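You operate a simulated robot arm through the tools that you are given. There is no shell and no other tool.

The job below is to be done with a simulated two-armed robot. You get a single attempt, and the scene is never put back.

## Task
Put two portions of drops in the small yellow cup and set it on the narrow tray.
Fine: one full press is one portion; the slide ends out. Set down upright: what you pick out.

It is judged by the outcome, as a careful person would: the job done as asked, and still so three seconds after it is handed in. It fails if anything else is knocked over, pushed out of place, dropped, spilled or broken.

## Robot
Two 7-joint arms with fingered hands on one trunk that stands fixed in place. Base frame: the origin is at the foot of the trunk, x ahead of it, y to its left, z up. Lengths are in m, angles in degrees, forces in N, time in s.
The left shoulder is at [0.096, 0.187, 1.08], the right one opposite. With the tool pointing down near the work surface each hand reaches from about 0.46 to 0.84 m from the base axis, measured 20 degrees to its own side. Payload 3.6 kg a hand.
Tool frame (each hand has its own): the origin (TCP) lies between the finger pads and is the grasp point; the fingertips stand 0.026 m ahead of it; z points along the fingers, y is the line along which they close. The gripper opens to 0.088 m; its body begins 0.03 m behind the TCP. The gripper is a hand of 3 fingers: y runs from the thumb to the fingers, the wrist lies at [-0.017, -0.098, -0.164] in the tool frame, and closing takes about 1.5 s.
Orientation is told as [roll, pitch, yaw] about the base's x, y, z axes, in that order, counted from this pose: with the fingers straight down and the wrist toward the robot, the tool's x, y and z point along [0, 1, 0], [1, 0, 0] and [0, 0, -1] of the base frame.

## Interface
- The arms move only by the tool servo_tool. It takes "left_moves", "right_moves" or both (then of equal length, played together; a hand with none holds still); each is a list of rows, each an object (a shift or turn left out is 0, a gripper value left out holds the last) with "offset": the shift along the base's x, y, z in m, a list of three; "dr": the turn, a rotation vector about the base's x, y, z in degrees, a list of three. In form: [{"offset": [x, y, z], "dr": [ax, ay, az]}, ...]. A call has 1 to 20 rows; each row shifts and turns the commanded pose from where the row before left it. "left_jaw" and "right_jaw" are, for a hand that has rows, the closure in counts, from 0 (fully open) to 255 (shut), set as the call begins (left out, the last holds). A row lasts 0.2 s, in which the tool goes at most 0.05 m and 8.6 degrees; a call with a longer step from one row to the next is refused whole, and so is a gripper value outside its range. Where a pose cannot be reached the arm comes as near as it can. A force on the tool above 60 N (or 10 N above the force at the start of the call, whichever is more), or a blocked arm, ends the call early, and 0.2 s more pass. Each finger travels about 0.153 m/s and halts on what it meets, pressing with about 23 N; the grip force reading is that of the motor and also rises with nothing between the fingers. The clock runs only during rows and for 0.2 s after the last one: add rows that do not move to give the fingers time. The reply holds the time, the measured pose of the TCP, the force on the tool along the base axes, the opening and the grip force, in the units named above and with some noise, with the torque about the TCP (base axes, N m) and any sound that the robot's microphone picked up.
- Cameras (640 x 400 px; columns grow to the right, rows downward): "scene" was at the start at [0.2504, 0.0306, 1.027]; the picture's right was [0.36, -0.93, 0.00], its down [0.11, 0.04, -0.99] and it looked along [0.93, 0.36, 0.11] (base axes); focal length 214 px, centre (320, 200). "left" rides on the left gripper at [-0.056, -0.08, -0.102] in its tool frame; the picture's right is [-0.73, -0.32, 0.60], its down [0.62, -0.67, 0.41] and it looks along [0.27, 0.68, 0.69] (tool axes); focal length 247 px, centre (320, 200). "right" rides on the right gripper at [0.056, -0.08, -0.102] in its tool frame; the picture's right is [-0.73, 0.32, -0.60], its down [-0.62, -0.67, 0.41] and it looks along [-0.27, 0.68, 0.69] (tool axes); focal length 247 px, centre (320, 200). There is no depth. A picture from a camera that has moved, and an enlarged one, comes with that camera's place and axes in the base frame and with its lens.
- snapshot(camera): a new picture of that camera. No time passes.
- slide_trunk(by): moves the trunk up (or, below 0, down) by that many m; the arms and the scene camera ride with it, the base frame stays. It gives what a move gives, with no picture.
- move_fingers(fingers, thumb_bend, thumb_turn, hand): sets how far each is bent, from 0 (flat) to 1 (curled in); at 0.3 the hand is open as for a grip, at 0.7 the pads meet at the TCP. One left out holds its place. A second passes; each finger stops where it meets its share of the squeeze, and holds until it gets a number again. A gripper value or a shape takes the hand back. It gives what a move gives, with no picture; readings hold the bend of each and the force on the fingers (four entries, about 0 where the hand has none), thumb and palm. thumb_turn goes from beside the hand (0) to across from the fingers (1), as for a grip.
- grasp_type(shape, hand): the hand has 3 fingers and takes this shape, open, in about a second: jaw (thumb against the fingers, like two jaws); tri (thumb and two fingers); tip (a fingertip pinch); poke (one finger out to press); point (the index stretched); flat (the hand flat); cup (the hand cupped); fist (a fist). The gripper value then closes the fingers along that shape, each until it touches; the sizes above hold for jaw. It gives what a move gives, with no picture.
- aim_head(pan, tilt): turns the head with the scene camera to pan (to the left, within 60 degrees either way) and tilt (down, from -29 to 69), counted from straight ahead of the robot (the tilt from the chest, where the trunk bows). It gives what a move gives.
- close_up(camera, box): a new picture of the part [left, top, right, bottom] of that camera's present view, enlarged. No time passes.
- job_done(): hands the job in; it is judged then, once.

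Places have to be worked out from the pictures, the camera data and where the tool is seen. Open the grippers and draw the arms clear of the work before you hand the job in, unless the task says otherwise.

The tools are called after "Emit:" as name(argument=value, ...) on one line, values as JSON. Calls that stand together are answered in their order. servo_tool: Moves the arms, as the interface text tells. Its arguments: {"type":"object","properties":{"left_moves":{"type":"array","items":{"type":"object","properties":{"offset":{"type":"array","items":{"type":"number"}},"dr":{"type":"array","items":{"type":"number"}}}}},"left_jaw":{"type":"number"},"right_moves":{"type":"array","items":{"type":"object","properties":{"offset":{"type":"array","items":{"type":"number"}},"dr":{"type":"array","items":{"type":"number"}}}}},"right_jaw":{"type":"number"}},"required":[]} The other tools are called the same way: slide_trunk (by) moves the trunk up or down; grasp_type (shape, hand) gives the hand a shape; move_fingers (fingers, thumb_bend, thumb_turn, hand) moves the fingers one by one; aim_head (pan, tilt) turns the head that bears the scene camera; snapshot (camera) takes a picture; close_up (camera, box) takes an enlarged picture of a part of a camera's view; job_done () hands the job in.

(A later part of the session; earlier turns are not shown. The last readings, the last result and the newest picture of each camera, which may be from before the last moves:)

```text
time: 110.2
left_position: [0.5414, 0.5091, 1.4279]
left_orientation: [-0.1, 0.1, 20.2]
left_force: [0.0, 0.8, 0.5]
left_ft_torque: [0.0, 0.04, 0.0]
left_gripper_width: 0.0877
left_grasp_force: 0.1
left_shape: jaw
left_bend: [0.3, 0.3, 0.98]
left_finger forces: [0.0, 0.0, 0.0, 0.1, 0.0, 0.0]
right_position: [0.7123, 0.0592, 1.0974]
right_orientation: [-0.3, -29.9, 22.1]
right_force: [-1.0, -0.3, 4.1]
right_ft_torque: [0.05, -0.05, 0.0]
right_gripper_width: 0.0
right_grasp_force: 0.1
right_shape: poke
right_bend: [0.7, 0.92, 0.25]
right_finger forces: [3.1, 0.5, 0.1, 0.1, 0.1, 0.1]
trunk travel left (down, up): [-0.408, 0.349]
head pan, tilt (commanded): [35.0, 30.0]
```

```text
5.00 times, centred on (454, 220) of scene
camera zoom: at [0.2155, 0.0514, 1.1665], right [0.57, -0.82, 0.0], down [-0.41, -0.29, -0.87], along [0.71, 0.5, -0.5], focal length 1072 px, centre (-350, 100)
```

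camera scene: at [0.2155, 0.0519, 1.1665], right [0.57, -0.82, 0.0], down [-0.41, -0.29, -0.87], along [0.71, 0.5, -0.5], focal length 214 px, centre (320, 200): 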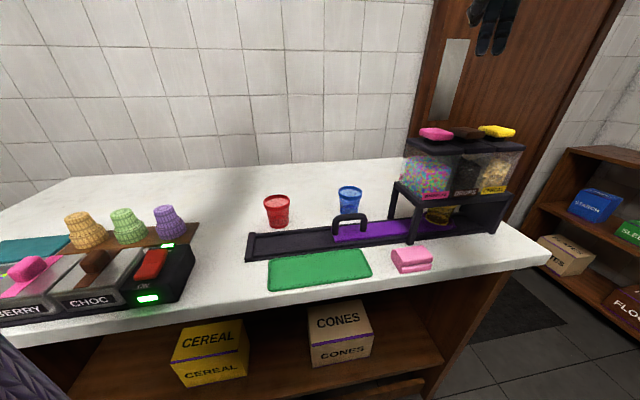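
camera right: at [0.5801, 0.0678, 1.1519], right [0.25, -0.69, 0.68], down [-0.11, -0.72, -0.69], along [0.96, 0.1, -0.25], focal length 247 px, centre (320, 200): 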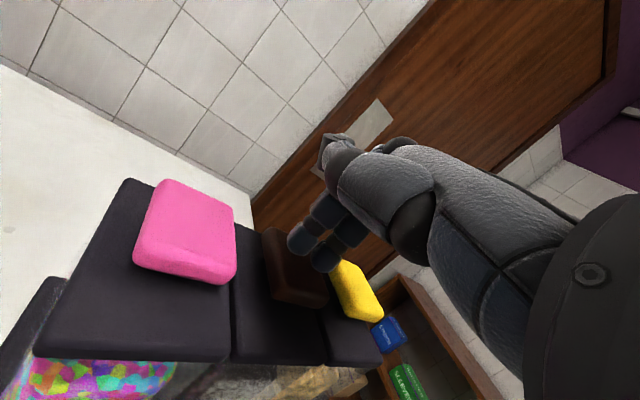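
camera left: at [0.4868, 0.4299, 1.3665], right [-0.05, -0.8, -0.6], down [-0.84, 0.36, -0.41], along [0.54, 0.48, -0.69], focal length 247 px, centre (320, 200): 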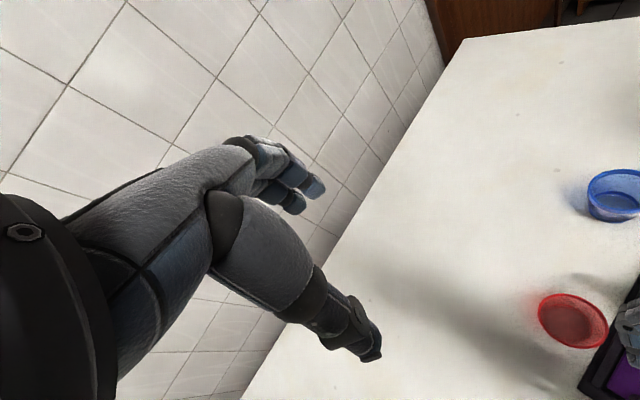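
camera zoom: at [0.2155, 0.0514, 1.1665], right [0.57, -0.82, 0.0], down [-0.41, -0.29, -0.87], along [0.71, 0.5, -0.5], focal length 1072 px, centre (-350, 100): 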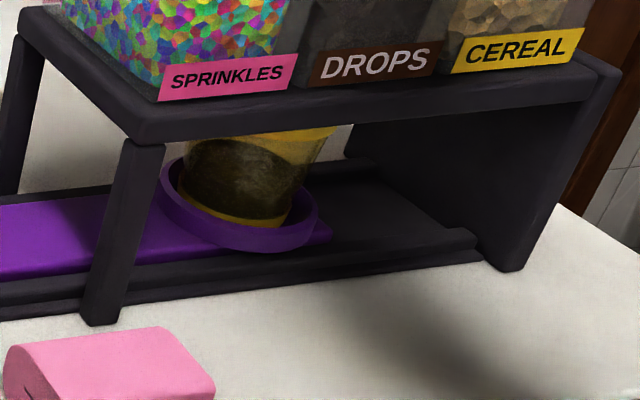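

The fingers still touch the cap lightly (4 N), so I raise another 2.5 cm to let it return fully.

Emit:
servo_tool(right_moves=[{"offset": [0, 0, 0.008]}, {"offset": [0, 0, 0.008]}, {"offset": [0, 0, 0.008]}, {}, {}, {}])

Emit:
close_up(camera="scene", box=[410, 80, 538, 160])

```text
time: 111.5
left_position: [0.541, 0.5088, 1.4289]
left_orientation: [-0.1, 0.1, 20.1]
left_force: [0.0, 0.4, -0.7]
left_ft_torque: [0.03, 0.02, 0.02]
left_gripper_width: 0.0876
left_grasp_force: 0.0
left_shape: jaw
left_bend: [0.3, 0.3, 0.98]
left_finger forces: [0.0, 0.1, 0.1, 0.1, 0.0, 0.0]
right_position: [0.7118, 0.0607, 1.1224]
right_orientation: [-0.4, -30.1, 22.0]
right_force: [-0.6, -0.8, 0.6]
right_ft_torque: [0.02, -0.01, 0.02]
right_gripper_width: 0.0
right_grasp_force: 0.1
right_shape: poke
right_bend: [0.7, 0.92, 0.25]
right_finger forces: [0.1, 0.1, 0.0, 0.0, 0.0, 0.1]
trunk travel left (down, up): [-0.408, 0.349]
head pan, tilt (commanded): [35.0, 30.0]
```

```text
5.00 times, centred on (474, 120) of scene
camera zoom: at [0.2159, 0.0515, 1.1664], right [0.57, -0.82, 0.0], down [-0.41, -0.29, -0.87], along [0.71, 0.5, -0.5], focal length 1072 px, centre (-450, 600)
```

zoom: 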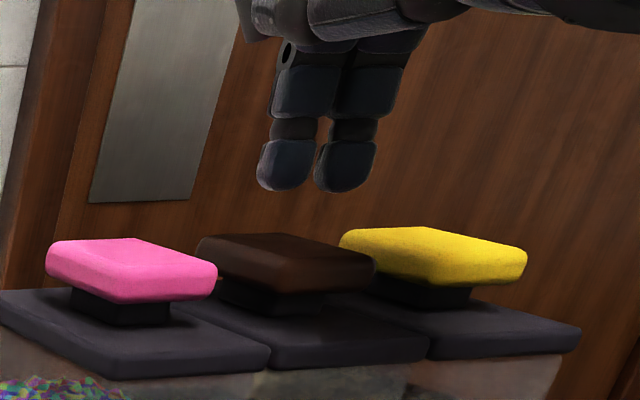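

The cap has fully returned. Now the second full press, in one smooth stroke to the same depth.

Emit:
servo_tool(right_moves=[{"offset": [0.0005, -0.0015, -0.01]}, {"offset": [0, 0, -0.01]}, {"offset": [0, 0, -0.006]}, {"offset": [0, 0, -0.005]}, {"offset": [0, 0, -0.004]}, {"offset": [0, 0, -0.004]}, {"offset": [0, 0, -0.004]}, {"offset": [0, 0, -0.003]}, {}, {}])

Emit:
close_up(camera="scene", box=[410, 80, 538, 160])

Emit:
close_up(camera="scene", box=[390, 180, 518, 260])

```text
time: 113.8
left_position: [0.5347, 0.5078, 1.4312]
left_orientation: [-0.1, -0.3, 20.1]
left_force: [-0.2, -1.2, -0.1]
left_ft_torque: [-0.02, 0.05, -0.01]
left_gripper_width: 0.0876
left_grasp_force: 0.0
left_shape: jaw
left_bend: [0.3, 0.3, 0.98]
left_finger forces: [0.0, 0.0, 0.0, 0.0, 0.1, 0.1]
right_position: [0.7101, 0.0572, 1.0895]
right_orientation: [-0.5, -31.2, 22.1]
right_force: [-6.4, -3.9, 43.5]
right_ft_torque: [0.49, -0.36, 0.04]
right_gripper_width: 0.0
right_grasp_force: 0.1
right_shape: poke
right_bend: [0.7, 0.92, 0.25]
right_finger forces: [35.2, 8.7, 0.0, 0.1, 0.1, 0.1]
trunk travel left (down, up): [-0.408, 0.349]
head pan, tilt (commanded): [35.0, 30.0]
```

```text
5.00 times, centred on (474, 120) of scene
camera zoom: at [0.2107, 0.0505, 1.1677], right [0.57, -0.82, 0.0], down [-0.41, -0.29, -0.87], along [0.71, 0.5, -0.5], focal length 1072 px, centre (-450, 600)
```

zoom: 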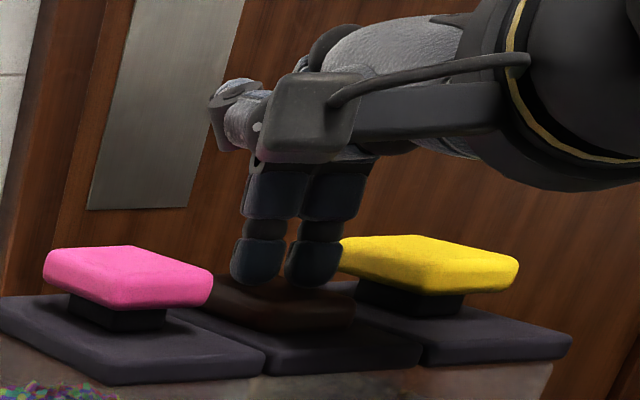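

```text
5.00 times, centred on (454, 220) of scene
camera zoom: at [0.2107, 0.0505, 1.1677], right [0.57, -0.82, 0.0], down [-0.41, -0.29, -0.87], along [0.71, 0.5, -0.5], focal length 1072 px, centre (-350, 100)
```

zoom: 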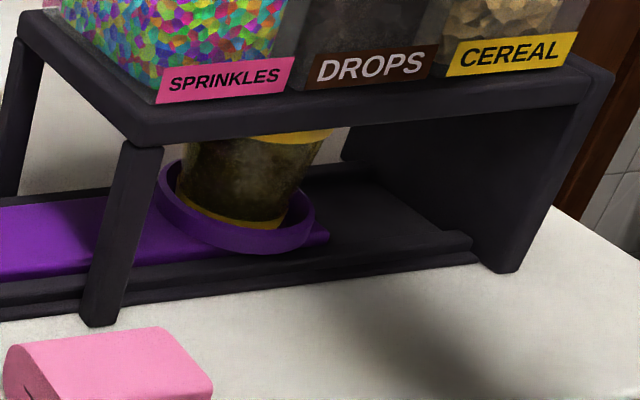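

The fill level in the cup rose again, nearly to the rim band: two portions are in. I lift off the cap and draw the hand back.

Emit:
servo_tool(right_moves=[{"offset": [0, 0, 0.008]}, {"offset": [0, 0, 0.01]}, {"offset": [0, 0, 0.012]}, {"offset": [0, 0, 0.015]}, {"offset": [0, 0, 0.015]}, {"offset": [-0.02, 0.002, 0.01]}, {"offset": [-0.03, 0.003, 0.01]}, {}])

Emit:
snapshot(camera="scene")

Emit:
close_up(camera="scene", box=[390, 110, 534, 260])

```text
time: 115.5
left_position: [0.5423, 0.5089, 1.4266]
left_orientation: [0.0, 0.2, 20.1]
left_force: [0.1, 0.2, -1.2]
left_ft_torque: [0.02, 0.0, -0.01]
left_gripper_width: 0.0876
left_grasp_force: 0.0
left_shape: jaw
left_bend: [0.3, 0.3, 0.98]
left_finger forces: [0.0, 0.0, 0.0, 0.0, 0.0, 0.1]
right_position: [0.6643, 0.0631, 1.156]
right_orientation: [-0.5, -30.0, 22.1]
right_force: [0.5, -0.2, 0.3]
right_ft_torque: [0.0, 0.01, 0.04]
right_gripper_width: 0.0001
right_grasp_force: 0.0
right_shape: poke
right_bend: [0.7, 0.92, 0.25]
right_finger forces: [0.0, 0.1, 0.0, 0.0, 0.1, 0.1]
trunk travel left (down, up): [-0.408, 0.349]
head pan, tilt (commanded): [35.0, 30.0]
```

```text
taken
camera scene: at [0.2162, 0.0516, 1.1664], right [0.57, -0.82, 0.0], down [-0.41, -0.29, -0.87], along [0.71, 0.5, -0.5], focal length 214 px, centre (320, 200)
```

scene: 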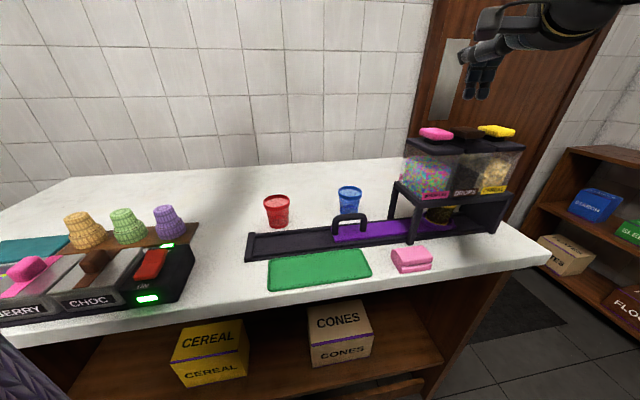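

```text
2.67 times, centred on (462, 185) of scene
camera zoom: at [0.2162, 0.0516, 1.1664], right [0.57, -0.82, 0.0], down [-0.41, -0.29, -0.87], along [0.71, 0.5, -0.5], focal length 572 px, centre (-59, 240)
```

zoom: 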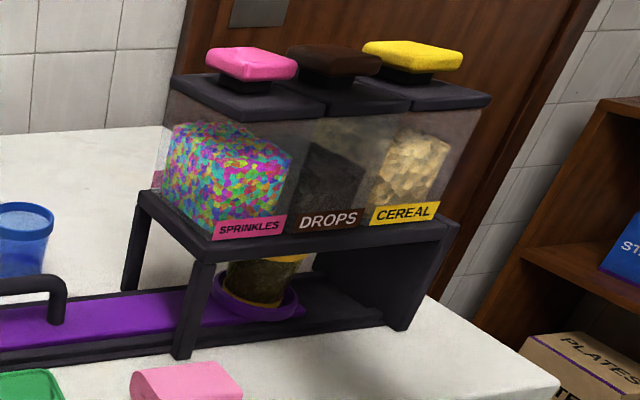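

Both neighbours' caps are untouched and the brown one is back up. I restore the jaw shape and bring the right hand back toward the handle, undoing the outward tilt on the way.

Emit:
servo_tool(right_moves=[{"offset": [-0.025, 0.0, 0.02], "dr": [-2.81, 6.95, 0]}, {"offset": [-0.03, 0.0, 0.02], "dr": [-2.81, 6.95, 0]}, {"offset": [-0.03, 0.01, 0.02], "dr": [-2.81, 6.95, 0]}, {"offset": [-0.02, 0.02, 0.01], "dr": [-2.81, 6.95, 0]}, {"offset": [0, 0.02, 0], "dr": [0, 0, 7.6]}, {"offset": [0, 0.02, 0], "dr": [0, 0, 7.6]}, {"offset": [0, 0.02, 0], "dr": [0, 0, 7.6]}, {}])

Emit:
grasp_type(hand="right", shape="jaw")

Emit:
slide_trunk(by=-0.2)

Emit:
snapshot(camera="scene")

Emit:
snapshot(camera="right")

```text
time: 117.3
left_position: [0.5426, 0.5082, 1.427]
left_orientation: [0.0, 0.1, 20.1]
left_force: [0.8, -0.5, 0.5]
left_ft_torque: [0.0, -0.03, 0.0]
left_gripper_width: 0.0874
left_grasp_force: 0.0
left_shape: jaw
left_bend: [0.3, 0.3, 0.98]
left_finger forces: [0.1, 0.1, 0.1, 0.0, 0.0, 0.1]
right_position: [0.5589, 0.1528, 1.2248]
right_orientation: [-0.2, -0.1, 45.0]
right_force: [1.1, -0.3, 1.3]
right_ft_torque: [0.01, -0.02, 0.04]
right_gripper_width: 0.0001
right_grasp_force: 0.0
right_shape: poke
right_bend: [0.7, 0.92, 0.25]
right_finger forces: [0.1, 0.1, 0.0, 0.0, 0.1, 0.0]
trunk travel left (down, up): [-0.408, 0.349]
head pan, tilt (commanded): [35.0, 30.0]
```

```text
time: 118.2
left_position: [0.5425, 0.5096, 1.4274]
left_orientation: [-0.2, 0.2, 20.1]
left_force: [0.5, 0.8, 0.1]
left_ft_torque: [-0.01, -0.01, -0.01]
left_gripper_width: 0.0876
left_grasp_force: 0.0
left_shape: jaw
left_bend: [0.3, 0.3, 0.98]
left_finger forces: [0.1, 0.1, 0.0, 0.0, 0.1, 0.0]
right_position: [0.5592, 0.1524, 1.2257]
right_orientation: [-0.3, -0.1, 44.8]
right_force: [-0.9, 0.1, 0.4]
right_ft_torque: [0.0, -0.03, 0.0]
right_gripper_width: 0.0878
right_grasp_force: 0.1
right_shape: jaw
right_bend: [0.3, 0.3, 0.97]
right_finger forces: [0.1, 0.1, 0.1, 0.0, 0.0, 0.1]
trunk travel left (down, up): [-0.408, 0.349]
head pan, tilt (commanded): [35.0, 30.0]
```

```text
time: 120.4
left_position: [0.541, 0.5092, 1.2284]
left_orientation: [0.0, 0.2, 20.1]
left_force: [-0.4, 0.6, 0.5]
left_ft_torque: [0.03, 0.01, 0.04]
left_gripper_width: 0.0877
left_grasp_force: 0.0
left_shape: jaw
left_bend: [0.3, 0.3, 0.98]
left_finger forces: [0.0, 0.1, 0.0, 0.0, 0.0, 0.0]
right_position: [0.5575, 0.1538, 1.0276]
right_orientation: [-0.4, -0.3, 45.0]
right_force: [-0.2, -0.5, -0.5]
right_ft_torque: [0.01, 0.02, 0.02]
right_gripper_width: 0.0875
right_grasp_force: 0.0
right_shape: jaw
right_bend: [0.3, 0.3, 0.97]
right_finger forces: [0.0, 0.0, 0.0, 0.0, 0.1, 0.0]
trunk travel left (down, up): [-0.208, 0.549]
head pan, tilt (commanded): [35.0, 30.0]
```

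```text
taken
camera scene: at [0.2467, 0.0515, 0.9502], right [0.57, -0.82, 0.0], down [-0.41, -0.29, -0.87], along [0.71, 0.5, -0.5], focal length 214 px, centre (320, 200)
```

scene: 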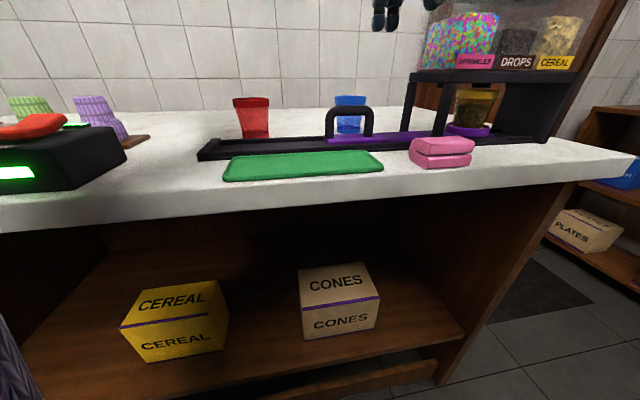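

```text
taken
camera right: at [0.4614, 0.1374, 1.1277], right [0.74, -0.29, 0.6], down [-0.03, -0.91, -0.41], along [0.67, 0.29, -0.68], focal length 247 px, centre (320, 200)
```

right: 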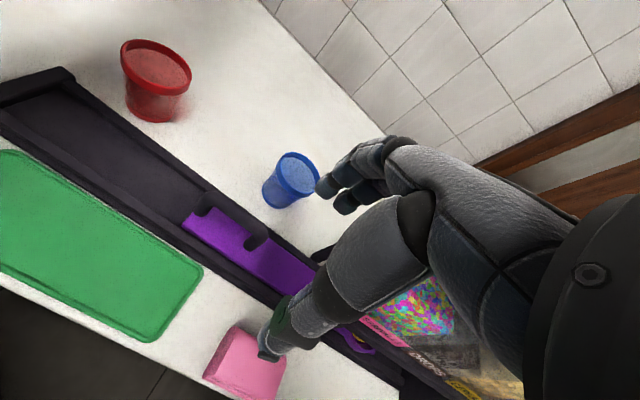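

All is as left, and the cup sits full and upright under the shelf. I half-close the jaw, add the 15° tilt and move over the handle's present position.

Emit:
servo_tool(right_moves=[{"offset": [0.006, 0.013, 0], "dr": [5.3, 5.3, 0]}, {"offset": [0.006, 0.013, 0], "dr": [5.3, 5.3, 0]}, {"offset": [0.006, 0.013, 0]}, {"offset": [0.0045, 0.0122, 0]}, {"offset": [0, 0, -0.02]}, {"offset": [0, 0, -0.02]}, {"offset": [0, 0, -0.02]}, {"offset": [0, 0, -0.01]}, {}], right_jaw=150)

Emit:
close_up(camera="scene", box=[280, 40, 472, 160])

Emit:
snapshot(camera="right")

```text
time: 122.4
left_position: [0.5421, 0.5095, 1.2278]
left_orientation: [-0.2, 0.1, 20.1]
left_force: [-0.3, 0.6, 0.4]
left_ft_torque: [0.03, -0.01, 0.0]
left_gripper_width: 0.0876
left_grasp_force: 0.0
left_shape: jaw
left_bend: [0.3, 0.3, 0.98]
left_finger forces: [0.1, 0.0, 0.0, 0.1, 0.0, 0.0]
right_position: [0.5811, 0.204, 0.9559]
right_orientation: [14.7, -0.1, 44.8]
right_force: [0.0, 0.1, 0.2]
right_ft_torque: [0.03, 0.0, 0.02]
right_gripper_width: 0.0365
right_grasp_force: 0.1
right_shape: jaw
right_bend: [0.46, 0.71, 1.0]
right_finger forces: [0.0, 0.0, 0.0, 0.0, 0.0, 0.1]
trunk travel left (down, up): [-0.208, 0.549]
head pan, tilt (commanded): [35.0, 30.0]
```

```text
3.33 times, centred on (376, 100) of scene
camera zoom: at [0.247, 0.0516, 0.9499], right [0.57, -0.82, 0.0], down [-0.41, -0.29, -0.87], along [0.71, 0.5, -0.5], focal length 715 px, centre (133, 533)
```

zoom: 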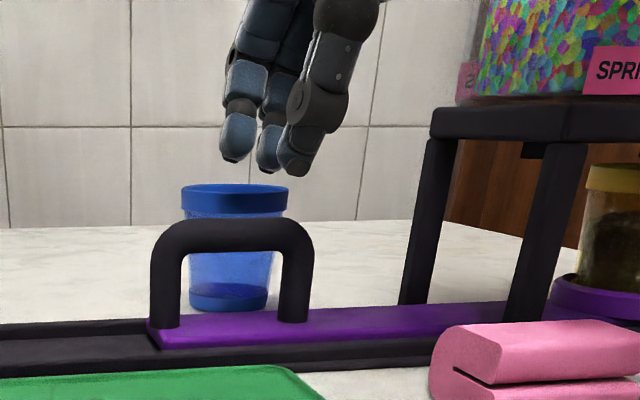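

```text
taken
camera right: at [0.5055, 0.1678, 1.0683], right [0.83, -0.39, 0.39], down [-0.12, -0.82, -0.56], along [0.54, 0.42, -0.73], focal length 247 px, centre (320, 200)
```

right: 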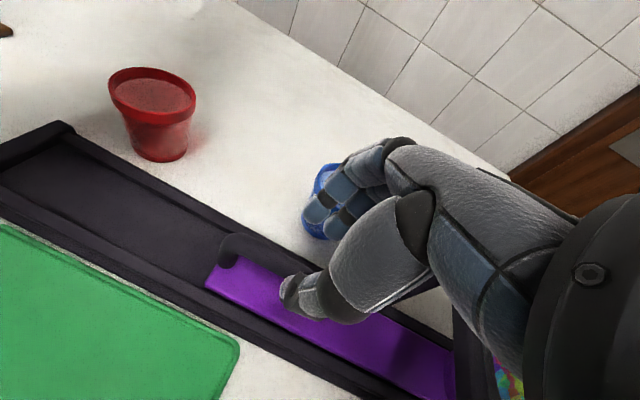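

Same pose as when I let go; the blue cup is close behind but with ~2 cm margin. I descend onto the bar and grip it.

Emit:
servo_tool(right_moves=[{"offset": [0, 0.001, -0.015]}, {"offset": [0, 0, -0.015]}, {"offset": [0, 0, -0.012]}, {"offset": [0, 0, -0.01]}, {}])

Emit:
close_up(camera="scene", box=[280, 40, 472, 160])

Emit:
servo_tool(right_moves=[{}, {}, {}, {}, {}, {}], right_jaw=255)

```text
time: 123.6
left_position: [0.5419, 0.5095, 1.2272]
left_orientation: [-0.1, 0.2, 20.0]
left_force: [-0.3, -0.3, -0.4]
left_ft_torque: [-0.03, 0.0, 0.01]
left_gripper_width: 0.0877
left_grasp_force: 0.1
left_shape: jaw
left_bend: [0.3, 0.3, 0.98]
left_finger forces: [0.0, 0.0, 0.1, 0.0, 0.1, 0.0]
right_position: [0.5808, 0.2055, 0.9046]
right_orientation: [14.7, -0.1, 44.8]
right_force: [0.8, 0.5, 0.8]
right_ft_torque: [-0.02, -0.01, 0.05]
right_gripper_width: 0.0367
right_grasp_force: 0.1
right_shape: jaw
right_bend: [0.46, 0.71, 1.0]
right_finger forces: [0.0, 0.0, 0.1, 0.0, 0.1, 0.0]
trunk travel left (down, up): [-0.208, 0.549]
head pan, tilt (commanded): [35.0, 30.0]
```

```text
3.33 times, centred on (376, 100) of scene
camera zoom: at [0.247, 0.0515, 0.9499], right [0.57, -0.82, 0.0], down [-0.41, -0.29, -0.87], along [0.71, 0.5, -0.5], focal length 715 px, centre (133, 533)
```

zoom: 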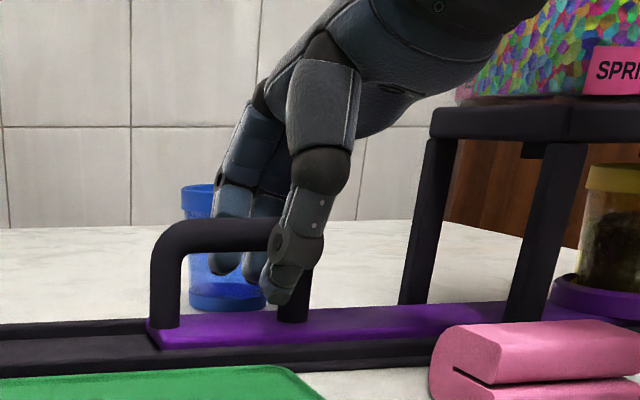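

```text
time: 125.0
left_position: [0.5421, 0.5099, 1.2264]
left_orientation: [-0.1, 0.2, 20.1]
left_force: [-0.1, -0.2, -0.8]
left_ft_torque: [0.02, 0.0, -0.01]
left_gripper_width: 0.0878
left_grasp_force: 0.1
left_shape: jaw
left_bend: [0.3, 0.3, 0.98]
left_finger forces: [0.0, 0.1, 0.1, 0.0, 0.1, 0.0]
right_position: [0.5809, 0.2057, 0.9043]
right_orientation: [14.7, 0.0, 45.0]
right_force: [-6.0, -3.0, -12.7]
right_ft_torque: [0.17, -0.02, 0.04]
right_gripper_width: 0.0021
right_grasp_force: 23.2
right_shape: jaw
right_bend: [0.7, 0.74, 1.0]
right_finger forces: [5.6, 11.3, 0.0, 0.0, 23.9, 0.0]
trunk travel left (down, up): [-0.208, 0.549]
head pan, tilt (commanded): [35.0, 30.0]
```

Gripped firmly. I pull the slide out gently by the first 8 cm, with soft start and stop for the full cup.

Emit:
servo_tool(right_moves=[{"offset": [-0.003, 0.003, 0]}, {"offset": [-0.005, 0.005, 0]}, {"offset": [-0.007, 0.007, 0]}, {"offset": [-0.008, 0.008, 0]}, {"offset": [-0.008, 0.008, 0]}, {"offset": [-0.008, 0.008, 0]}, {"offset": [-0.007, 0.007, 0]}, {"offset": [-0.006, 0.006, 0]}, {"offset": [-0.004, 0.004, 0]}, {}])

Emit:
snapshot(camera="scene")

```text
time: 127.2
left_position: [0.5419, 0.5093, 1.2268]
left_orientation: [-0.1, 0.2, 20.1]
left_force: [-0.6, 0.4, 0.1]
left_ft_torque: [-0.03, -0.01, -0.01]
left_gripper_width: 0.0875
left_grasp_force: 0.1
left_shape: jaw
left_bend: [0.3, 0.3, 0.98]
left_finger forces: [0.1, 0.0, 0.1, 0.0, 0.1, 0.0]
right_position: [0.5238, 0.2612, 0.9034]
right_orientation: [14.7, -0.1, 44.9]
right_force: [-5.5, -5.4, -15.7]
right_ft_torque: [0.07, -0.04, 0.0]
right_gripper_width: 0.0022
right_grasp_force: 23.0
right_shape: jaw
right_bend: [0.7, 0.74, 1.0]
right_finger forces: [8.7, 9.8, 0.0, 0.0, 24.5, 0.0]
trunk travel left (down, up): [-0.208, 0.549]
head pan, tilt (commanded): [35.0, 30.0]
```

```text
taken
camera scene: at [0.2473, 0.0515, 0.9498], right [0.57, -0.82, 0.0], down [-0.41, -0.29, -0.87], along [0.71, 0.5, -0.5], focal length 214 px, centre (320, 200)
```

scene: 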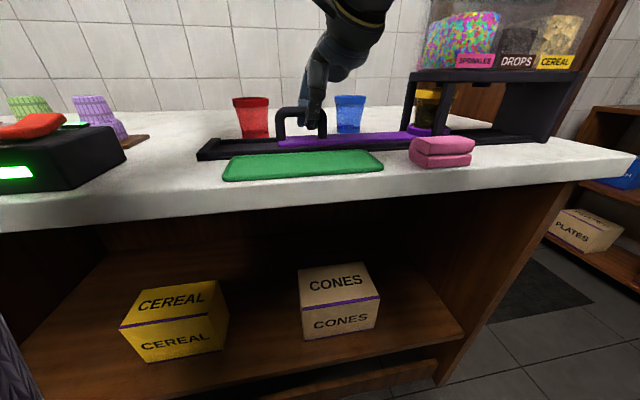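

Halfway out and the cup is steady. I open slightly, tilt the hand back to 50° about the bar, and re-grip for the second half.

Emit:
servo_tool(right_moves=[{}, {}, {}, {}], right_jaw=150)

Emit:
servo_tool(right_moves=[{"dr": [4.2, 4.2, 0]}, {"dr": [4.2, 4.2, 0]}, {"dr": [4.2, 4.2, 0]}, {"dr": [4.2, 4.2, 0]}, {"dr": [4.2, 4.2, 0]}, {"dr": [4.0, 4.0, 0]}, {}])

Emit:
servo_tool(right_moves=[{}, {}, {}, {}, {}, {}], right_jaw=255)

Emit:
snapshot(camera="scene")

```text
time: 128.2
left_position: [0.5423, 0.5099, 1.2281]
left_orientation: [0.0, 0.0, 20.2]
left_force: [-0.2, -0.6, 0.1]
left_ft_torque: [-0.03, -0.01, 0.0]
left_gripper_width: 0.0879
left_grasp_force: 0.0
left_shape: jaw
left_bend: [0.3, 0.3, 0.98]
left_finger forces: [0.0, 0.0, 0.1, 0.0, 0.0, 0.1]
right_position: [0.5244, 0.2611, 0.9039]
right_orientation: [14.7, -0.1, 44.9]
right_force: [1.1, -0.4, 0.7]
right_ft_torque: [0.0, -0.04, 0.01]
right_gripper_width: 0.0357
right_grasp_force: 0.0
right_shape: jaw
right_bend: [0.47, 0.71, 1.0]
right_finger forces: [0.1, 0.0, 0.1, 0.0, 0.0, 0.1]
trunk travel left (down, up): [-0.208, 0.549]
head pan, tilt (commanded): [35.0, 30.0]
```

```text
time: 129.8
left_position: [0.541, 0.5096, 1.2286]
left_orientation: [-0.1, 0.1, 20.1]
left_force: [0.1, -0.4, -0.5]
left_ft_torque: [0.02, -0.02, -0.01]
left_gripper_width: 0.0878
left_grasp_force: 0.0
left_shape: jaw
left_bend: [0.3, 0.3, 0.98]
left_finger forces: [0.1, 0.0, 0.0, 0.0, 0.1, 0.0]
right_position: [0.5244, 0.2621, 0.9038]
right_orientation: [50.1, 0.0, 44.8]
right_force: [0.1, -0.3, -0.3]
right_ft_torque: [0.02, -0.02, 0.02]
right_gripper_width: 0.0357
right_grasp_force: 0.0
right_shape: jaw
right_bend: [0.47, 0.71, 1.0]
right_finger forces: [0.1, 0.1, 0.0, 0.0, 0.0, 0.0]
trunk travel left (down, up): [-0.208, 0.549]
head pan, tilt (commanded): [35.0, 30.0]
```

```text
time: 131.2
left_position: [0.5435, 0.5099, 1.2258]
left_orientation: [0.0, 0.2, 20.1]
left_force: [-0.5, -0.3, -0.9]
left_ft_torque: [0.03, 0.03, 0.01]
left_gripper_width: 0.0876
left_grasp_force: 0.1
left_shape: jaw
left_bend: [0.3, 0.3, 0.98]
left_finger forces: [0.1, 0.0, 0.0, 0.1, 0.0, 0.0]
right_position: [0.5259, 0.26, 0.9038]
right_orientation: [50.0, 0.1, 44.8]
right_force: [2.3, 2.9, -8.2]
right_ft_torque: [-0.07, -0.08, -0.39]
right_gripper_width: 0.004
right_grasp_force: 22.4
right_shape: jaw
right_bend: [0.68, 0.73, 1.0]
right_finger forces: [24.6, 0.0, 0.0, 0.0, 20.1, 0.0]
trunk travel left (down, up): [-0.208, 0.549]
head pan, tilt (commanded): [35.0, 30.0]
```

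```text
taken
camera scene: at [0.2477, 0.052, 0.9496], right [0.57, -0.82, 0.0], down [-0.41, -0.29, -0.87], along [0.71, 0.5, -0.5], focal length 214 px, centre (320, 200)
```

scene: 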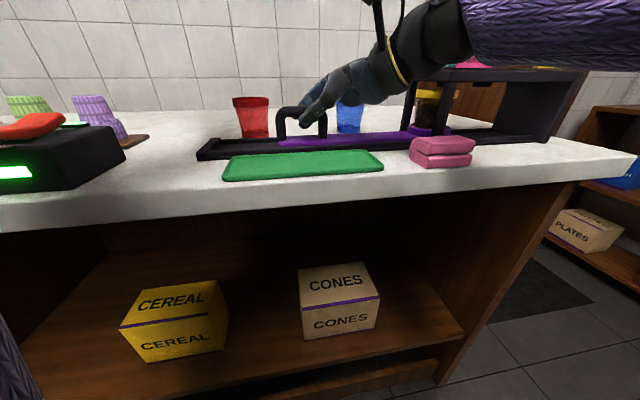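

Gripped again. I pull the remaining ~8 cm back to the starting (out) position, slowing at the end.

Emit:
servo_tool(right_moves=[{"offset": [-0.003, 0.003, 0]}, {"offset": [-0.005, 0.005, 0]}, {"offset": [-0.007, 0.007, 0]}, {"offset": [-0.008, 0.008, 0]}, {"offset": [-0.008, 0.008, 0]}, {"offset": [-0.008, 0.008, 0]}, {"offset": [-0.007, 0.007, 0]}, {"offset": [-0.006, 0.006, 0]}, {"offset": [-0.004, 0.004, 0]}, {"offset": [-0.0015, 0.0015, 0]}, {}])

Emit:
snapshot(camera="scene")

Emit:
snapshot(camera="right")

```text
time: 133.6
left_position: [0.5433, 0.5098, 1.226]
left_orientation: [0.0, 0.1, 20.1]
left_force: [-0.2, 0.2, 0.7]
left_ft_torque: [-0.01, -0.02, 0.02]
left_gripper_width: 0.0878
left_grasp_force: 0.1
left_shape: jaw
left_bend: [0.3, 0.3, 0.98]
left_finger forces: [0.0, 0.0, 0.0, 0.0, 0.1, 0.0]
right_position: [0.4667, 0.3196, 0.9034]
right_orientation: [50.0, 0.0, 45.0]
right_force: [-0.1, 0.3, -12.8]
right_ft_torque: [-0.16, -0.09, -0.39]
right_gripper_width: 0.0041
right_grasp_force: 23.3
right_shape: jaw
right_bend: [0.68, 0.73, 1.0]
right_finger forces: [24.4, 0.1, 0.1, 0.0, 22.3, 0.1]
trunk travel left (down, up): [-0.208, 0.549]
head pan, tilt (commanded): [35.0, 30.0]
```

```text
taken
camera scene: at [0.2476, 0.0521, 0.9496], right [0.57, -0.82, 0.0], down [-0.41, -0.29, -0.87], along [0.71, 0.5, -0.5], focal length 214 px, centre (320, 200)
```

scene: 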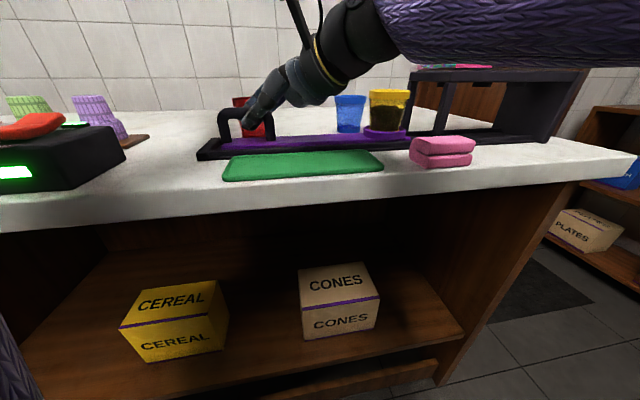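

```text
taken
camera right: at [0.4412, 0.2341, 1.0115], right [0.88, -0.44, -0.18], down [-0.41, -0.53, -0.74], along [0.23, 0.73, -0.65], focal length 247 px, centre (320, 200)
```

right: 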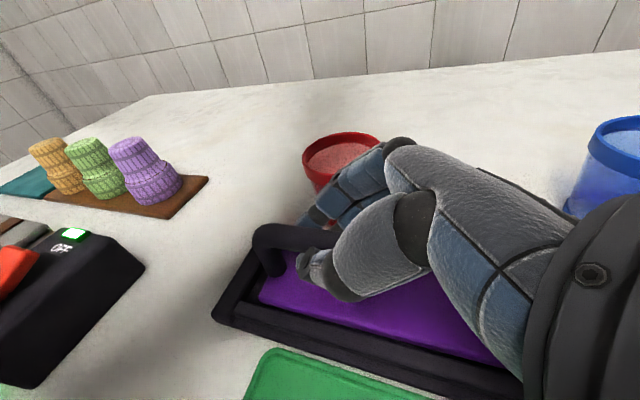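

The slide is nearly at its starting position, though the handle looks a few mm short of where it was relative to the rail end. I pull a bit further, gently, to feel for the stop.

Emit:
servo_tool(right_moves=[{"offset": [-0.002, 0.002, 0]}, {"offset": [-0.002, 0.002, 0]}, {"offset": [-0.0015, 0.0015, 0]}, {}])

Emit:
snapshot(camera="right")

Emit:
close_up(camera="scene", box=[190, 60, 350, 180])

```text
time: 134.6
left_position: [0.5431, 0.5102, 1.2267]
left_orientation: [0.0, 0.2, 20.1]
left_force: [-0.3, 0.3, 0.8]
left_ft_torque: [0.01, -0.01, 0.02]
left_gripper_width: 0.0874
left_grasp_force: 0.1
left_shape: jaw
left_bend: [0.3, 0.3, 0.98]
left_finger forces: [0.0, 0.0, 0.0, 0.1, 0.0, 0.0]
right_position: [0.4615, 0.3249, 0.9034]
right_orientation: [49.9, 0.1, 44.8]
right_force: [0.3, -0.8, -12.5]
right_ft_torque: [-0.17, -0.1, -0.36]
right_gripper_width: 0.0041
right_grasp_force: 22.6
right_shape: jaw
right_bend: [0.68, 0.73, 1.0]
right_finger forces: [24.3, 0.1, 0.0, 0.0, 22.0, 0.1]
trunk travel left (down, up): [-0.208, 0.549]
head pan, tilt (commanded): [35.0, 30.0]
```

```text
taken
camera right: at [0.436, 0.2391, 1.0114], right [0.88, -0.44, -0.18], down [-0.41, -0.53, -0.74], along [0.23, 0.73, -0.65], focal length 247 px, centre (320, 200)
```

right: 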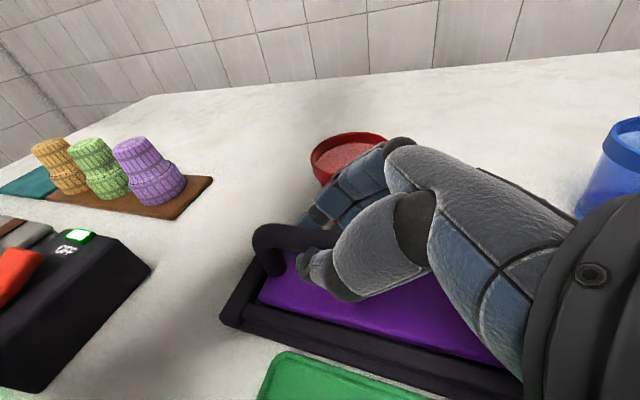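

```text
3.33 times, centred on (270, 120) of scene
camera zoom: at [0.2477, 0.0521, 0.9496], right [0.57, -0.82, 0.0], down [-0.41, -0.29, -0.87], along [0.71, 0.5, -0.5], focal length 715 px, centre (487, 467)
```

zoom: 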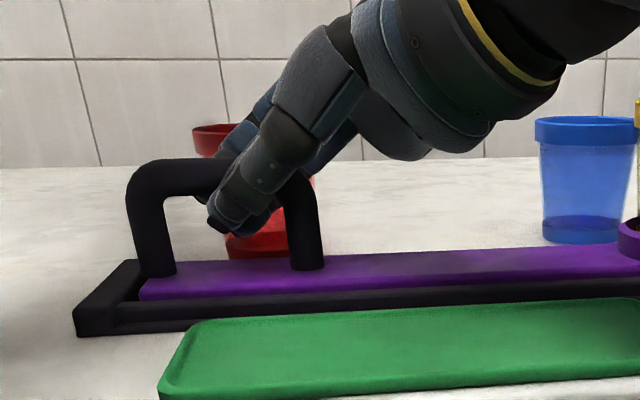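

The slide moved freely and now matches its original place against the rail end. I release the bar and lift the hand off with small steps.

Emit:
servo_tool(right_moves=[{}, {}, {}, {}], right_jaw=150)

Emit:
servo_tool(right_moves=[{"offset": [0, 0, 0.01]}, {"offset": [0, 0, 0.012]}, {"offset": [0, 0, 0.015]}, {"offset": [0, 0, 0.02]}, {"offset": [0.005, -0.01, 0.03]}, {"offset": [0.005, -0.015, 0.03]}, {"offset": [0.005, -0.02, 0.03]}, {}])

Emit:
snapshot(camera="scene")

```text
time: 135.6
left_position: [0.5422, 0.5105, 1.2279]
left_orientation: [-0.1, 0.1, 20.1]
left_force: [-0.1, -0.4, 0.1]
left_ft_torque: [0.02, -0.01, 0.01]
left_gripper_width: 0.0877
left_grasp_force: 0.1
left_shape: jaw
left_bend: [0.3, 0.3, 0.98]
left_finger forces: [0.0, 0.0, 0.1, 0.1, 0.0, 0.0]
right_position: [0.4603, 0.324, 0.9052]
right_orientation: [50.1, 0.0, 44.8]
right_force: [0.1, -0.5, 0.0]
right_ft_torque: [0.0, 0.02, -0.02]
right_gripper_width: 0.0358
right_grasp_force: 0.1
right_shape: jaw
right_bend: [0.47, 0.71, 1.0]
right_finger forces: [0.3, 0.0, 0.1, 0.0, 0.0, 0.0]
trunk travel left (down, up): [-0.208, 0.549]
head pan, tilt (commanded): [35.0, 30.0]
```

```text
time: 137.4
left_position: [0.5418, 0.5113, 1.2272]
left_orientation: [-0.1, 0.1, 20.1]
left_force: [0.0, -0.2, 0.3]
left_ft_torque: [-0.03, 0.02, -0.02]
left_gripper_width: 0.0878
left_grasp_force: 0.1
left_shape: jaw
left_bend: [0.3, 0.3, 0.98]
left_finger forces: [0.0, 0.0, 0.0, 0.0, 0.0, 0.1]
right_position: [0.4756, 0.2805, 1.0517]
right_orientation: [50.0, -0.1, 44.8]
right_force: [-1.0, -0.3, 0.0]
right_ft_torque: [-0.03, 0.0, 0.01]
right_gripper_width: 0.0356
right_grasp_force: 0.1
right_shape: jaw
right_bend: [0.47, 0.71, 1.0]
right_finger forces: [0.0, 0.1, 0.0, 0.0, 0.1, 0.1]
trunk travel left (down, up): [-0.208, 0.549]
head pan, tilt (commanded): [35.0, 30.0]
```

```text
taken
camera scene: at [0.2471, 0.0517, 0.9498], right [0.57, -0.82, 0.0], down [-0.41, -0.29, -0.87], along [0.71, 0.5, -0.5], focal length 214 px, centre (320, 200)
```

scene: 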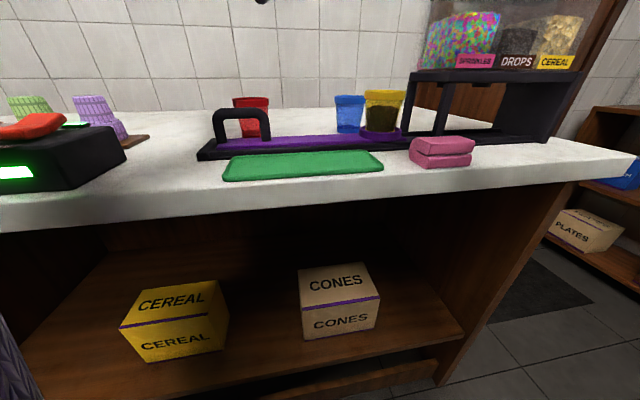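

The slide is out and the filled cup stands in its ring. I zoom in to verify the cup and the handle position.

Emit:
close_up(camera="scene", box=[190, 70, 446, 190])

Emit:
snapshot(camera="right")

```text
2.50 times, centred on (318, 130) of scene
camera zoom: at [0.2471, 0.0517, 0.9498], right [0.57, -0.82, 0.0], down [-0.41, -0.29, -0.87], along [0.71, 0.5, -0.5], focal length 536 px, centre (325, 375)
```

zoom: 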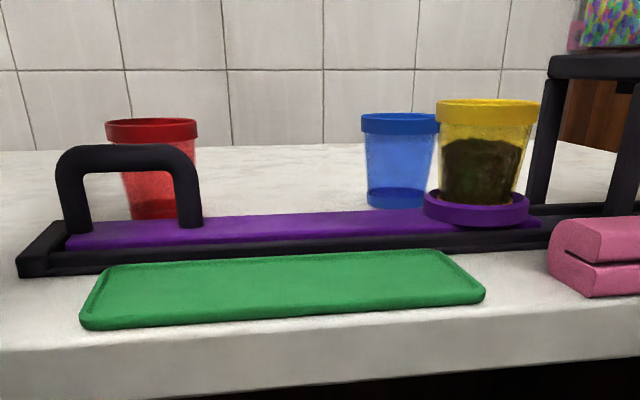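

```text
taken
camera right: at [0.4488, 0.1946, 1.1597], right [0.88, -0.44, -0.18], down [-0.41, -0.53, -0.74], along [0.23, 0.73, -0.65], focal length 247 px, centre (320, 200)
```

right: 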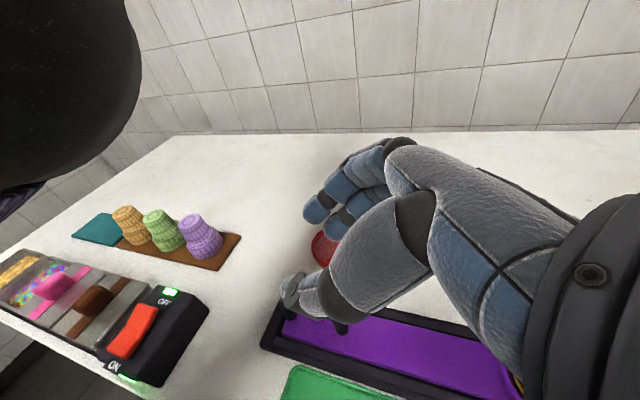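

The cup is about 60 % full and stands level; the handle is back in place. Now I bring the right hand upright over the ring with yaw 20 and the jaw opened for the cup.

Emit:
servo_tool(right_moves=[{"offset": [0.015, -0.018, 0.002], "dr": [-5, -5, 0]}, {"offset": [0.016, -0.018, 0.002], "dr": [-5, -5, 0]}, {"offset": [0.016, -0.018, 0.0], "dr": [-5, -5, 0]}, {"offset": [0.016, -0.018, 0.0], "dr": [-5, -5, 0]}, {"offset": [0.016, -0.018, 0.0], "dr": [-5, -5, 0]}, {"offset": [0.016, -0.015, 0.0], "dr": [-5, -5, 0]}, {"offset": [0.01, -0.01, 0.0], "dr": [-5.3, -5.3, 0]}, {"dr": [0, 0, -8.3]}, {"dr": [0, 0, -8.3]}, {"dr": [0, 0, -8.3]}, {}])

Emit:
snapshot(camera="right")

Emit:
snapshot(camera="scene")

```text
time: 139.8
left_position: [0.5412, 0.5099, 1.2278]
left_orientation: [-0.1, 0.1, 20.1]
left_force: [0.6, -1.2, -0.1]
left_ft_torque: [0.01, 0.02, 0.0]
left_gripper_width: 0.0878
left_grasp_force: 0.1
left_shape: jaw
left_bend: [0.3, 0.3, 0.98]
left_finger forces: [0.0, 0.1, 0.0, 0.0, 0.0, 0.0]
right_position: [0.5811, 0.1631, 1.0552]
right_orientation: [0.0, -0.2, 19.9]
right_force: [-0.3, 0.7, 0.7]
right_ft_torque: [0.03, 0.01, -0.03]
right_gripper_width: 0.0356
right_grasp_force: 0.1
right_shape: jaw
right_bend: [0.47, 0.71, 1.0]
right_finger forces: [0.1, 0.0, 0.0, 0.0, 0.1, 0.0]
trunk travel left (down, up): [-0.208, 0.549]
head pan, tilt (commanded): [35.0, 30.0]
```

```text
taken
camera right: at [0.488, 0.1907, 1.1566], right [0.55, -0.58, 0.6], down [-0.41, -0.81, -0.41], along [0.73, -0.02, -0.69], focal length 247 px, centre (320, 200)
```

right: 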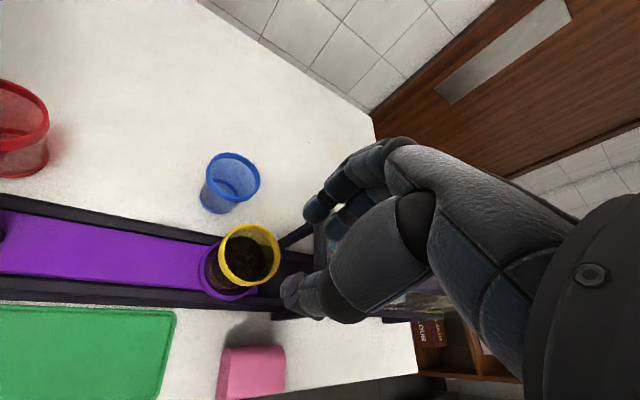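

```text
taken
camera scene: at [0.2471, 0.0515, 0.9499], right [0.57, -0.82, 0.0], down [-0.41, -0.29, -0.87], along [0.71, 0.5, -0.5], focal length 214 px, centre (320, 200)
```

scene: 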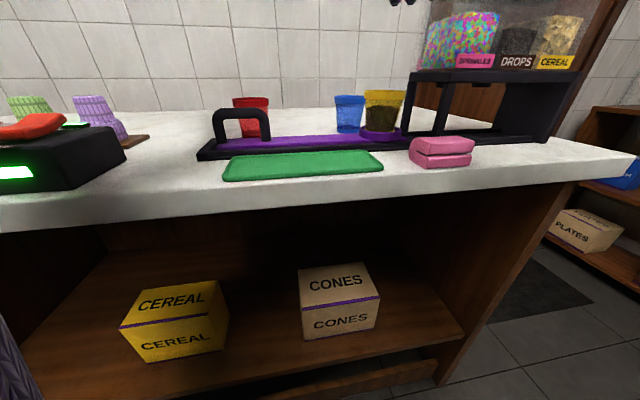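

From above, the cup's rim centre is around (0.605, 0.181) with the drops visible inside. I open the jaw and move to just above the rim, then re-check.

Emit:
servo_tool(right_moves=[{"offset": [0, 0, 0]}, {"offset": [0.012, 0.009, 0]}, {"offset": [0.012, 0.009, -0.01]}, {"offset": [0, 0, -0.02]}, {"offset": [0, 0, -0.02]}, {"offset": [0, 0, -0.015]}, {}], right_jaw=5)

Emit:
snapshot(camera="right")

Emit:
close_up(camera="scene", box=[310, 20, 470, 140])

```text
time: 141.4
left_position: [0.5425, 0.5093, 1.2277]
left_orientation: [-0.1, 0.1, 20.1]
left_force: [-0.2, -0.7, 0.6]
left_ft_torque: [-0.05, -0.03, 0.0]
left_gripper_width: 0.0877
left_grasp_force: 0.0
left_shape: jaw
left_bend: [0.3, 0.3, 0.98]
left_finger forces: [0.0, 0.1, 0.0, 0.1, 0.0, 0.0]
right_position: [0.6052, 0.1826, 0.9899]
right_orientation: [0.2, -0.1, 20.0]
right_force: [0.0, 0.2, 0.2]
right_ft_torque: [0.0, -0.01, 0.0]
right_gripper_width: 0.0864
right_grasp_force: 0.0
right_shape: jaw
right_bend: [0.3, 0.31, 0.98]
right_finger forces: [0.0, 0.0, 0.0, 0.0, 0.0, 0.0]
trunk travel left (down, up): [-0.208, 0.549]
head pan, tilt (commanded): [35.0, 30.0]
```

```text
taken
camera right: at [0.5106, 0.2077, 1.0916], right [0.55, -0.58, 0.6], down [-0.41, -0.81, -0.41], along [0.73, -0.02, -0.69], focal length 247 px, centre (320, 200)
```

right: 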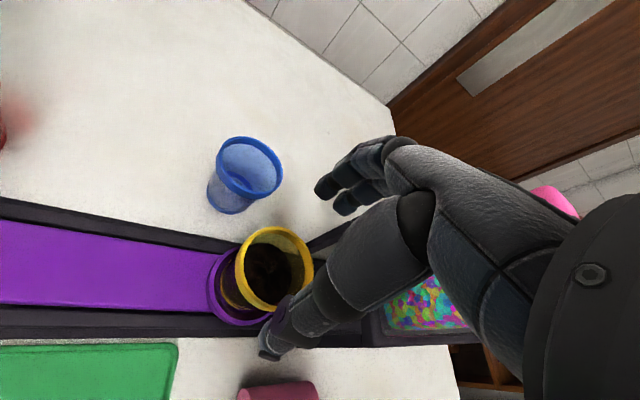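

```text
3.33 times, centred on (390, 80) of scene
camera zoom: at [0.2469, 0.0516, 0.9499], right [0.57, -0.82, 0.0], down [-0.41, -0.29, -0.87], along [0.71, 0.5, -0.5], focal length 715 px, centre (87, 600)
```

zoom: 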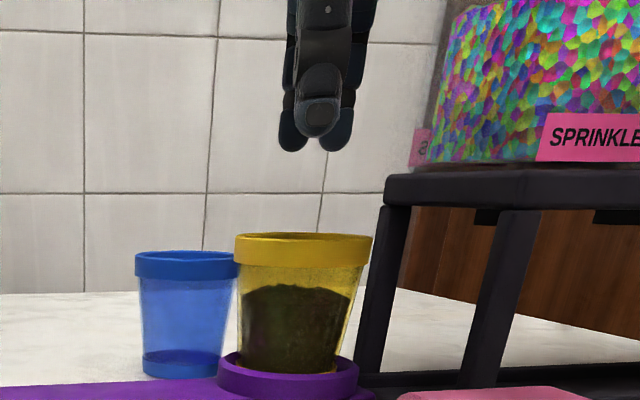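

Both views put the rim centre at about (0.607, 0.180), within 2 mm of the tool. I correct and descend around the cup to grip height.

Emit:
servo_tool(right_moves=[{"offset": [0.0015, -0.002, -0.015]}, {"offset": [0, 0, -0.018]}, {"offset": [0, 0, -0.018]}, {"offset": [0, 0, -0.015]}, {"offset": [0, 0, -0.012]}, {}])

Emit:
snapshot(camera="right")

Emit:
close_up(camera="scene", box=[310, 40, 470, 160])

```text
time: 142.8
left_position: [0.5421, 0.5097, 1.228]
left_orientation: [0.0, 0.1, 20.2]
left_force: [-0.3, -0.3, 0.8]
left_ft_torque: [0.02, 0.03, -0.02]
left_gripper_width: 0.0879
left_grasp_force: 0.1
left_shape: jaw
left_bend: [0.3, 0.3, 0.98]
left_finger forces: [0.1, 0.0, 0.1, 0.0, 0.0, 0.0]
right_position: [0.6074, 0.1799, 0.9125]
right_orientation: [0.1, -0.1, 20.0]
right_force: [-1.1, -0.4, -0.3]
right_ft_torque: [0.03, 0.03, 0.0]
right_gripper_width: 0.0863
right_grasp_force: 0.1
right_shape: jaw
right_bend: [0.3, 0.31, 0.98]
right_finger forces: [0.0, 0.0, 0.1, 0.0, 0.1, 0.0]
trunk travel left (down, up): [-0.208, 0.549]
head pan, tilt (commanded): [35.0, 30.0]
```

```text
taken
camera right: at [0.5133, 0.2067, 1.0133], right [0.55, -0.58, 0.6], down [-0.41, -0.81, -0.41], along [0.73, -0.02, -0.69], focal length 247 px, centre (320, 200)
```

right: 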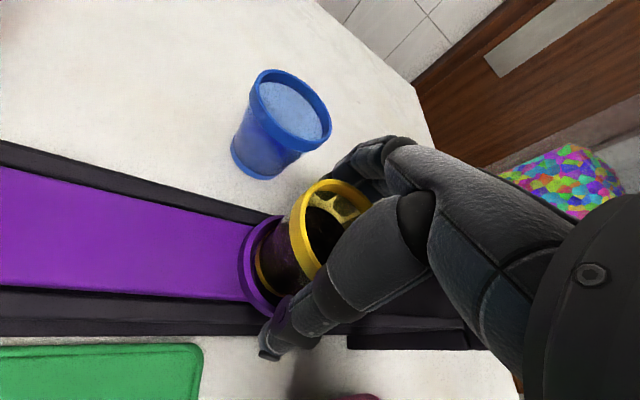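

```text
3.33 times, centred on (390, 100) of scene
camera zoom: at [0.247, 0.0515, 0.9499], right [0.57, -0.82, 0.0], down [-0.41, -0.29, -0.87], along [0.71, 0.5, -0.5], focal length 715 px, centre (87, 533)
```

zoom: 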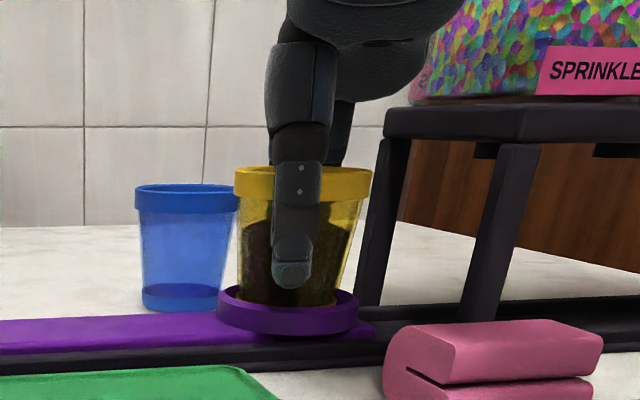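

The cup is straddled cleanly. I close the jaw to hold it.

Emit:
servo_tool(right_moves=[{}, {}, {}, {}, {}, {}, {}, {}], right_jaw=200)

Emit:
close_up(camera="scene", box=[310, 40, 470, 160])

```text
time: 144.6
left_position: [0.5414, 0.5096, 1.2273]
left_orientation: [-0.1, 0.1, 20.2]
left_force: [0.1, 0.3, 0.5]
left_ft_torque: [-0.03, 0.01, 0.01]
left_gripper_width: 0.0876
left_grasp_force: 0.0
left_shape: jaw
left_bend: [0.3, 0.3, 0.98]
left_finger forces: [0.0, 0.0, 0.0, 0.1, 0.0, 0.1]
right_position: [0.6071, 0.1807, 0.9119]
right_orientation: [0.1, -0.1, 20.0]
right_force: [0.1, -0.4, -0.8]
right_ft_torque: [0.0, 0.0, -0.02]
right_gripper_width: 0.0416
right_grasp_force: 23.1
right_shape: jaw
right_bend: [0.44, 0.69, 1.0]
right_finger forces: [12.6, 8.5, 0.0, 0.0, 20.5, 0.0]
trunk travel left (down, up): [-0.208, 0.549]
head pan, tilt (commanded): [35.0, 30.0]
```

```text
3.33 times, centred on (390, 100) of scene
camera zoom: at [0.247, 0.0516, 0.9499], right [0.57, -0.82, 0.0], down [-0.41, -0.29, -0.87], along [0.71, 0.5, -0.5], focal length 715 px, centre (87, 533)
```

zoom: 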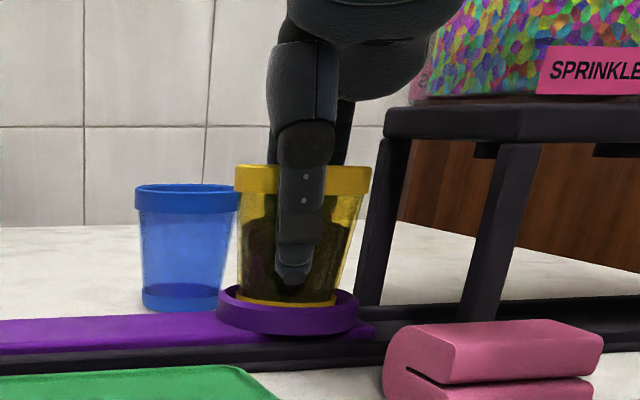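

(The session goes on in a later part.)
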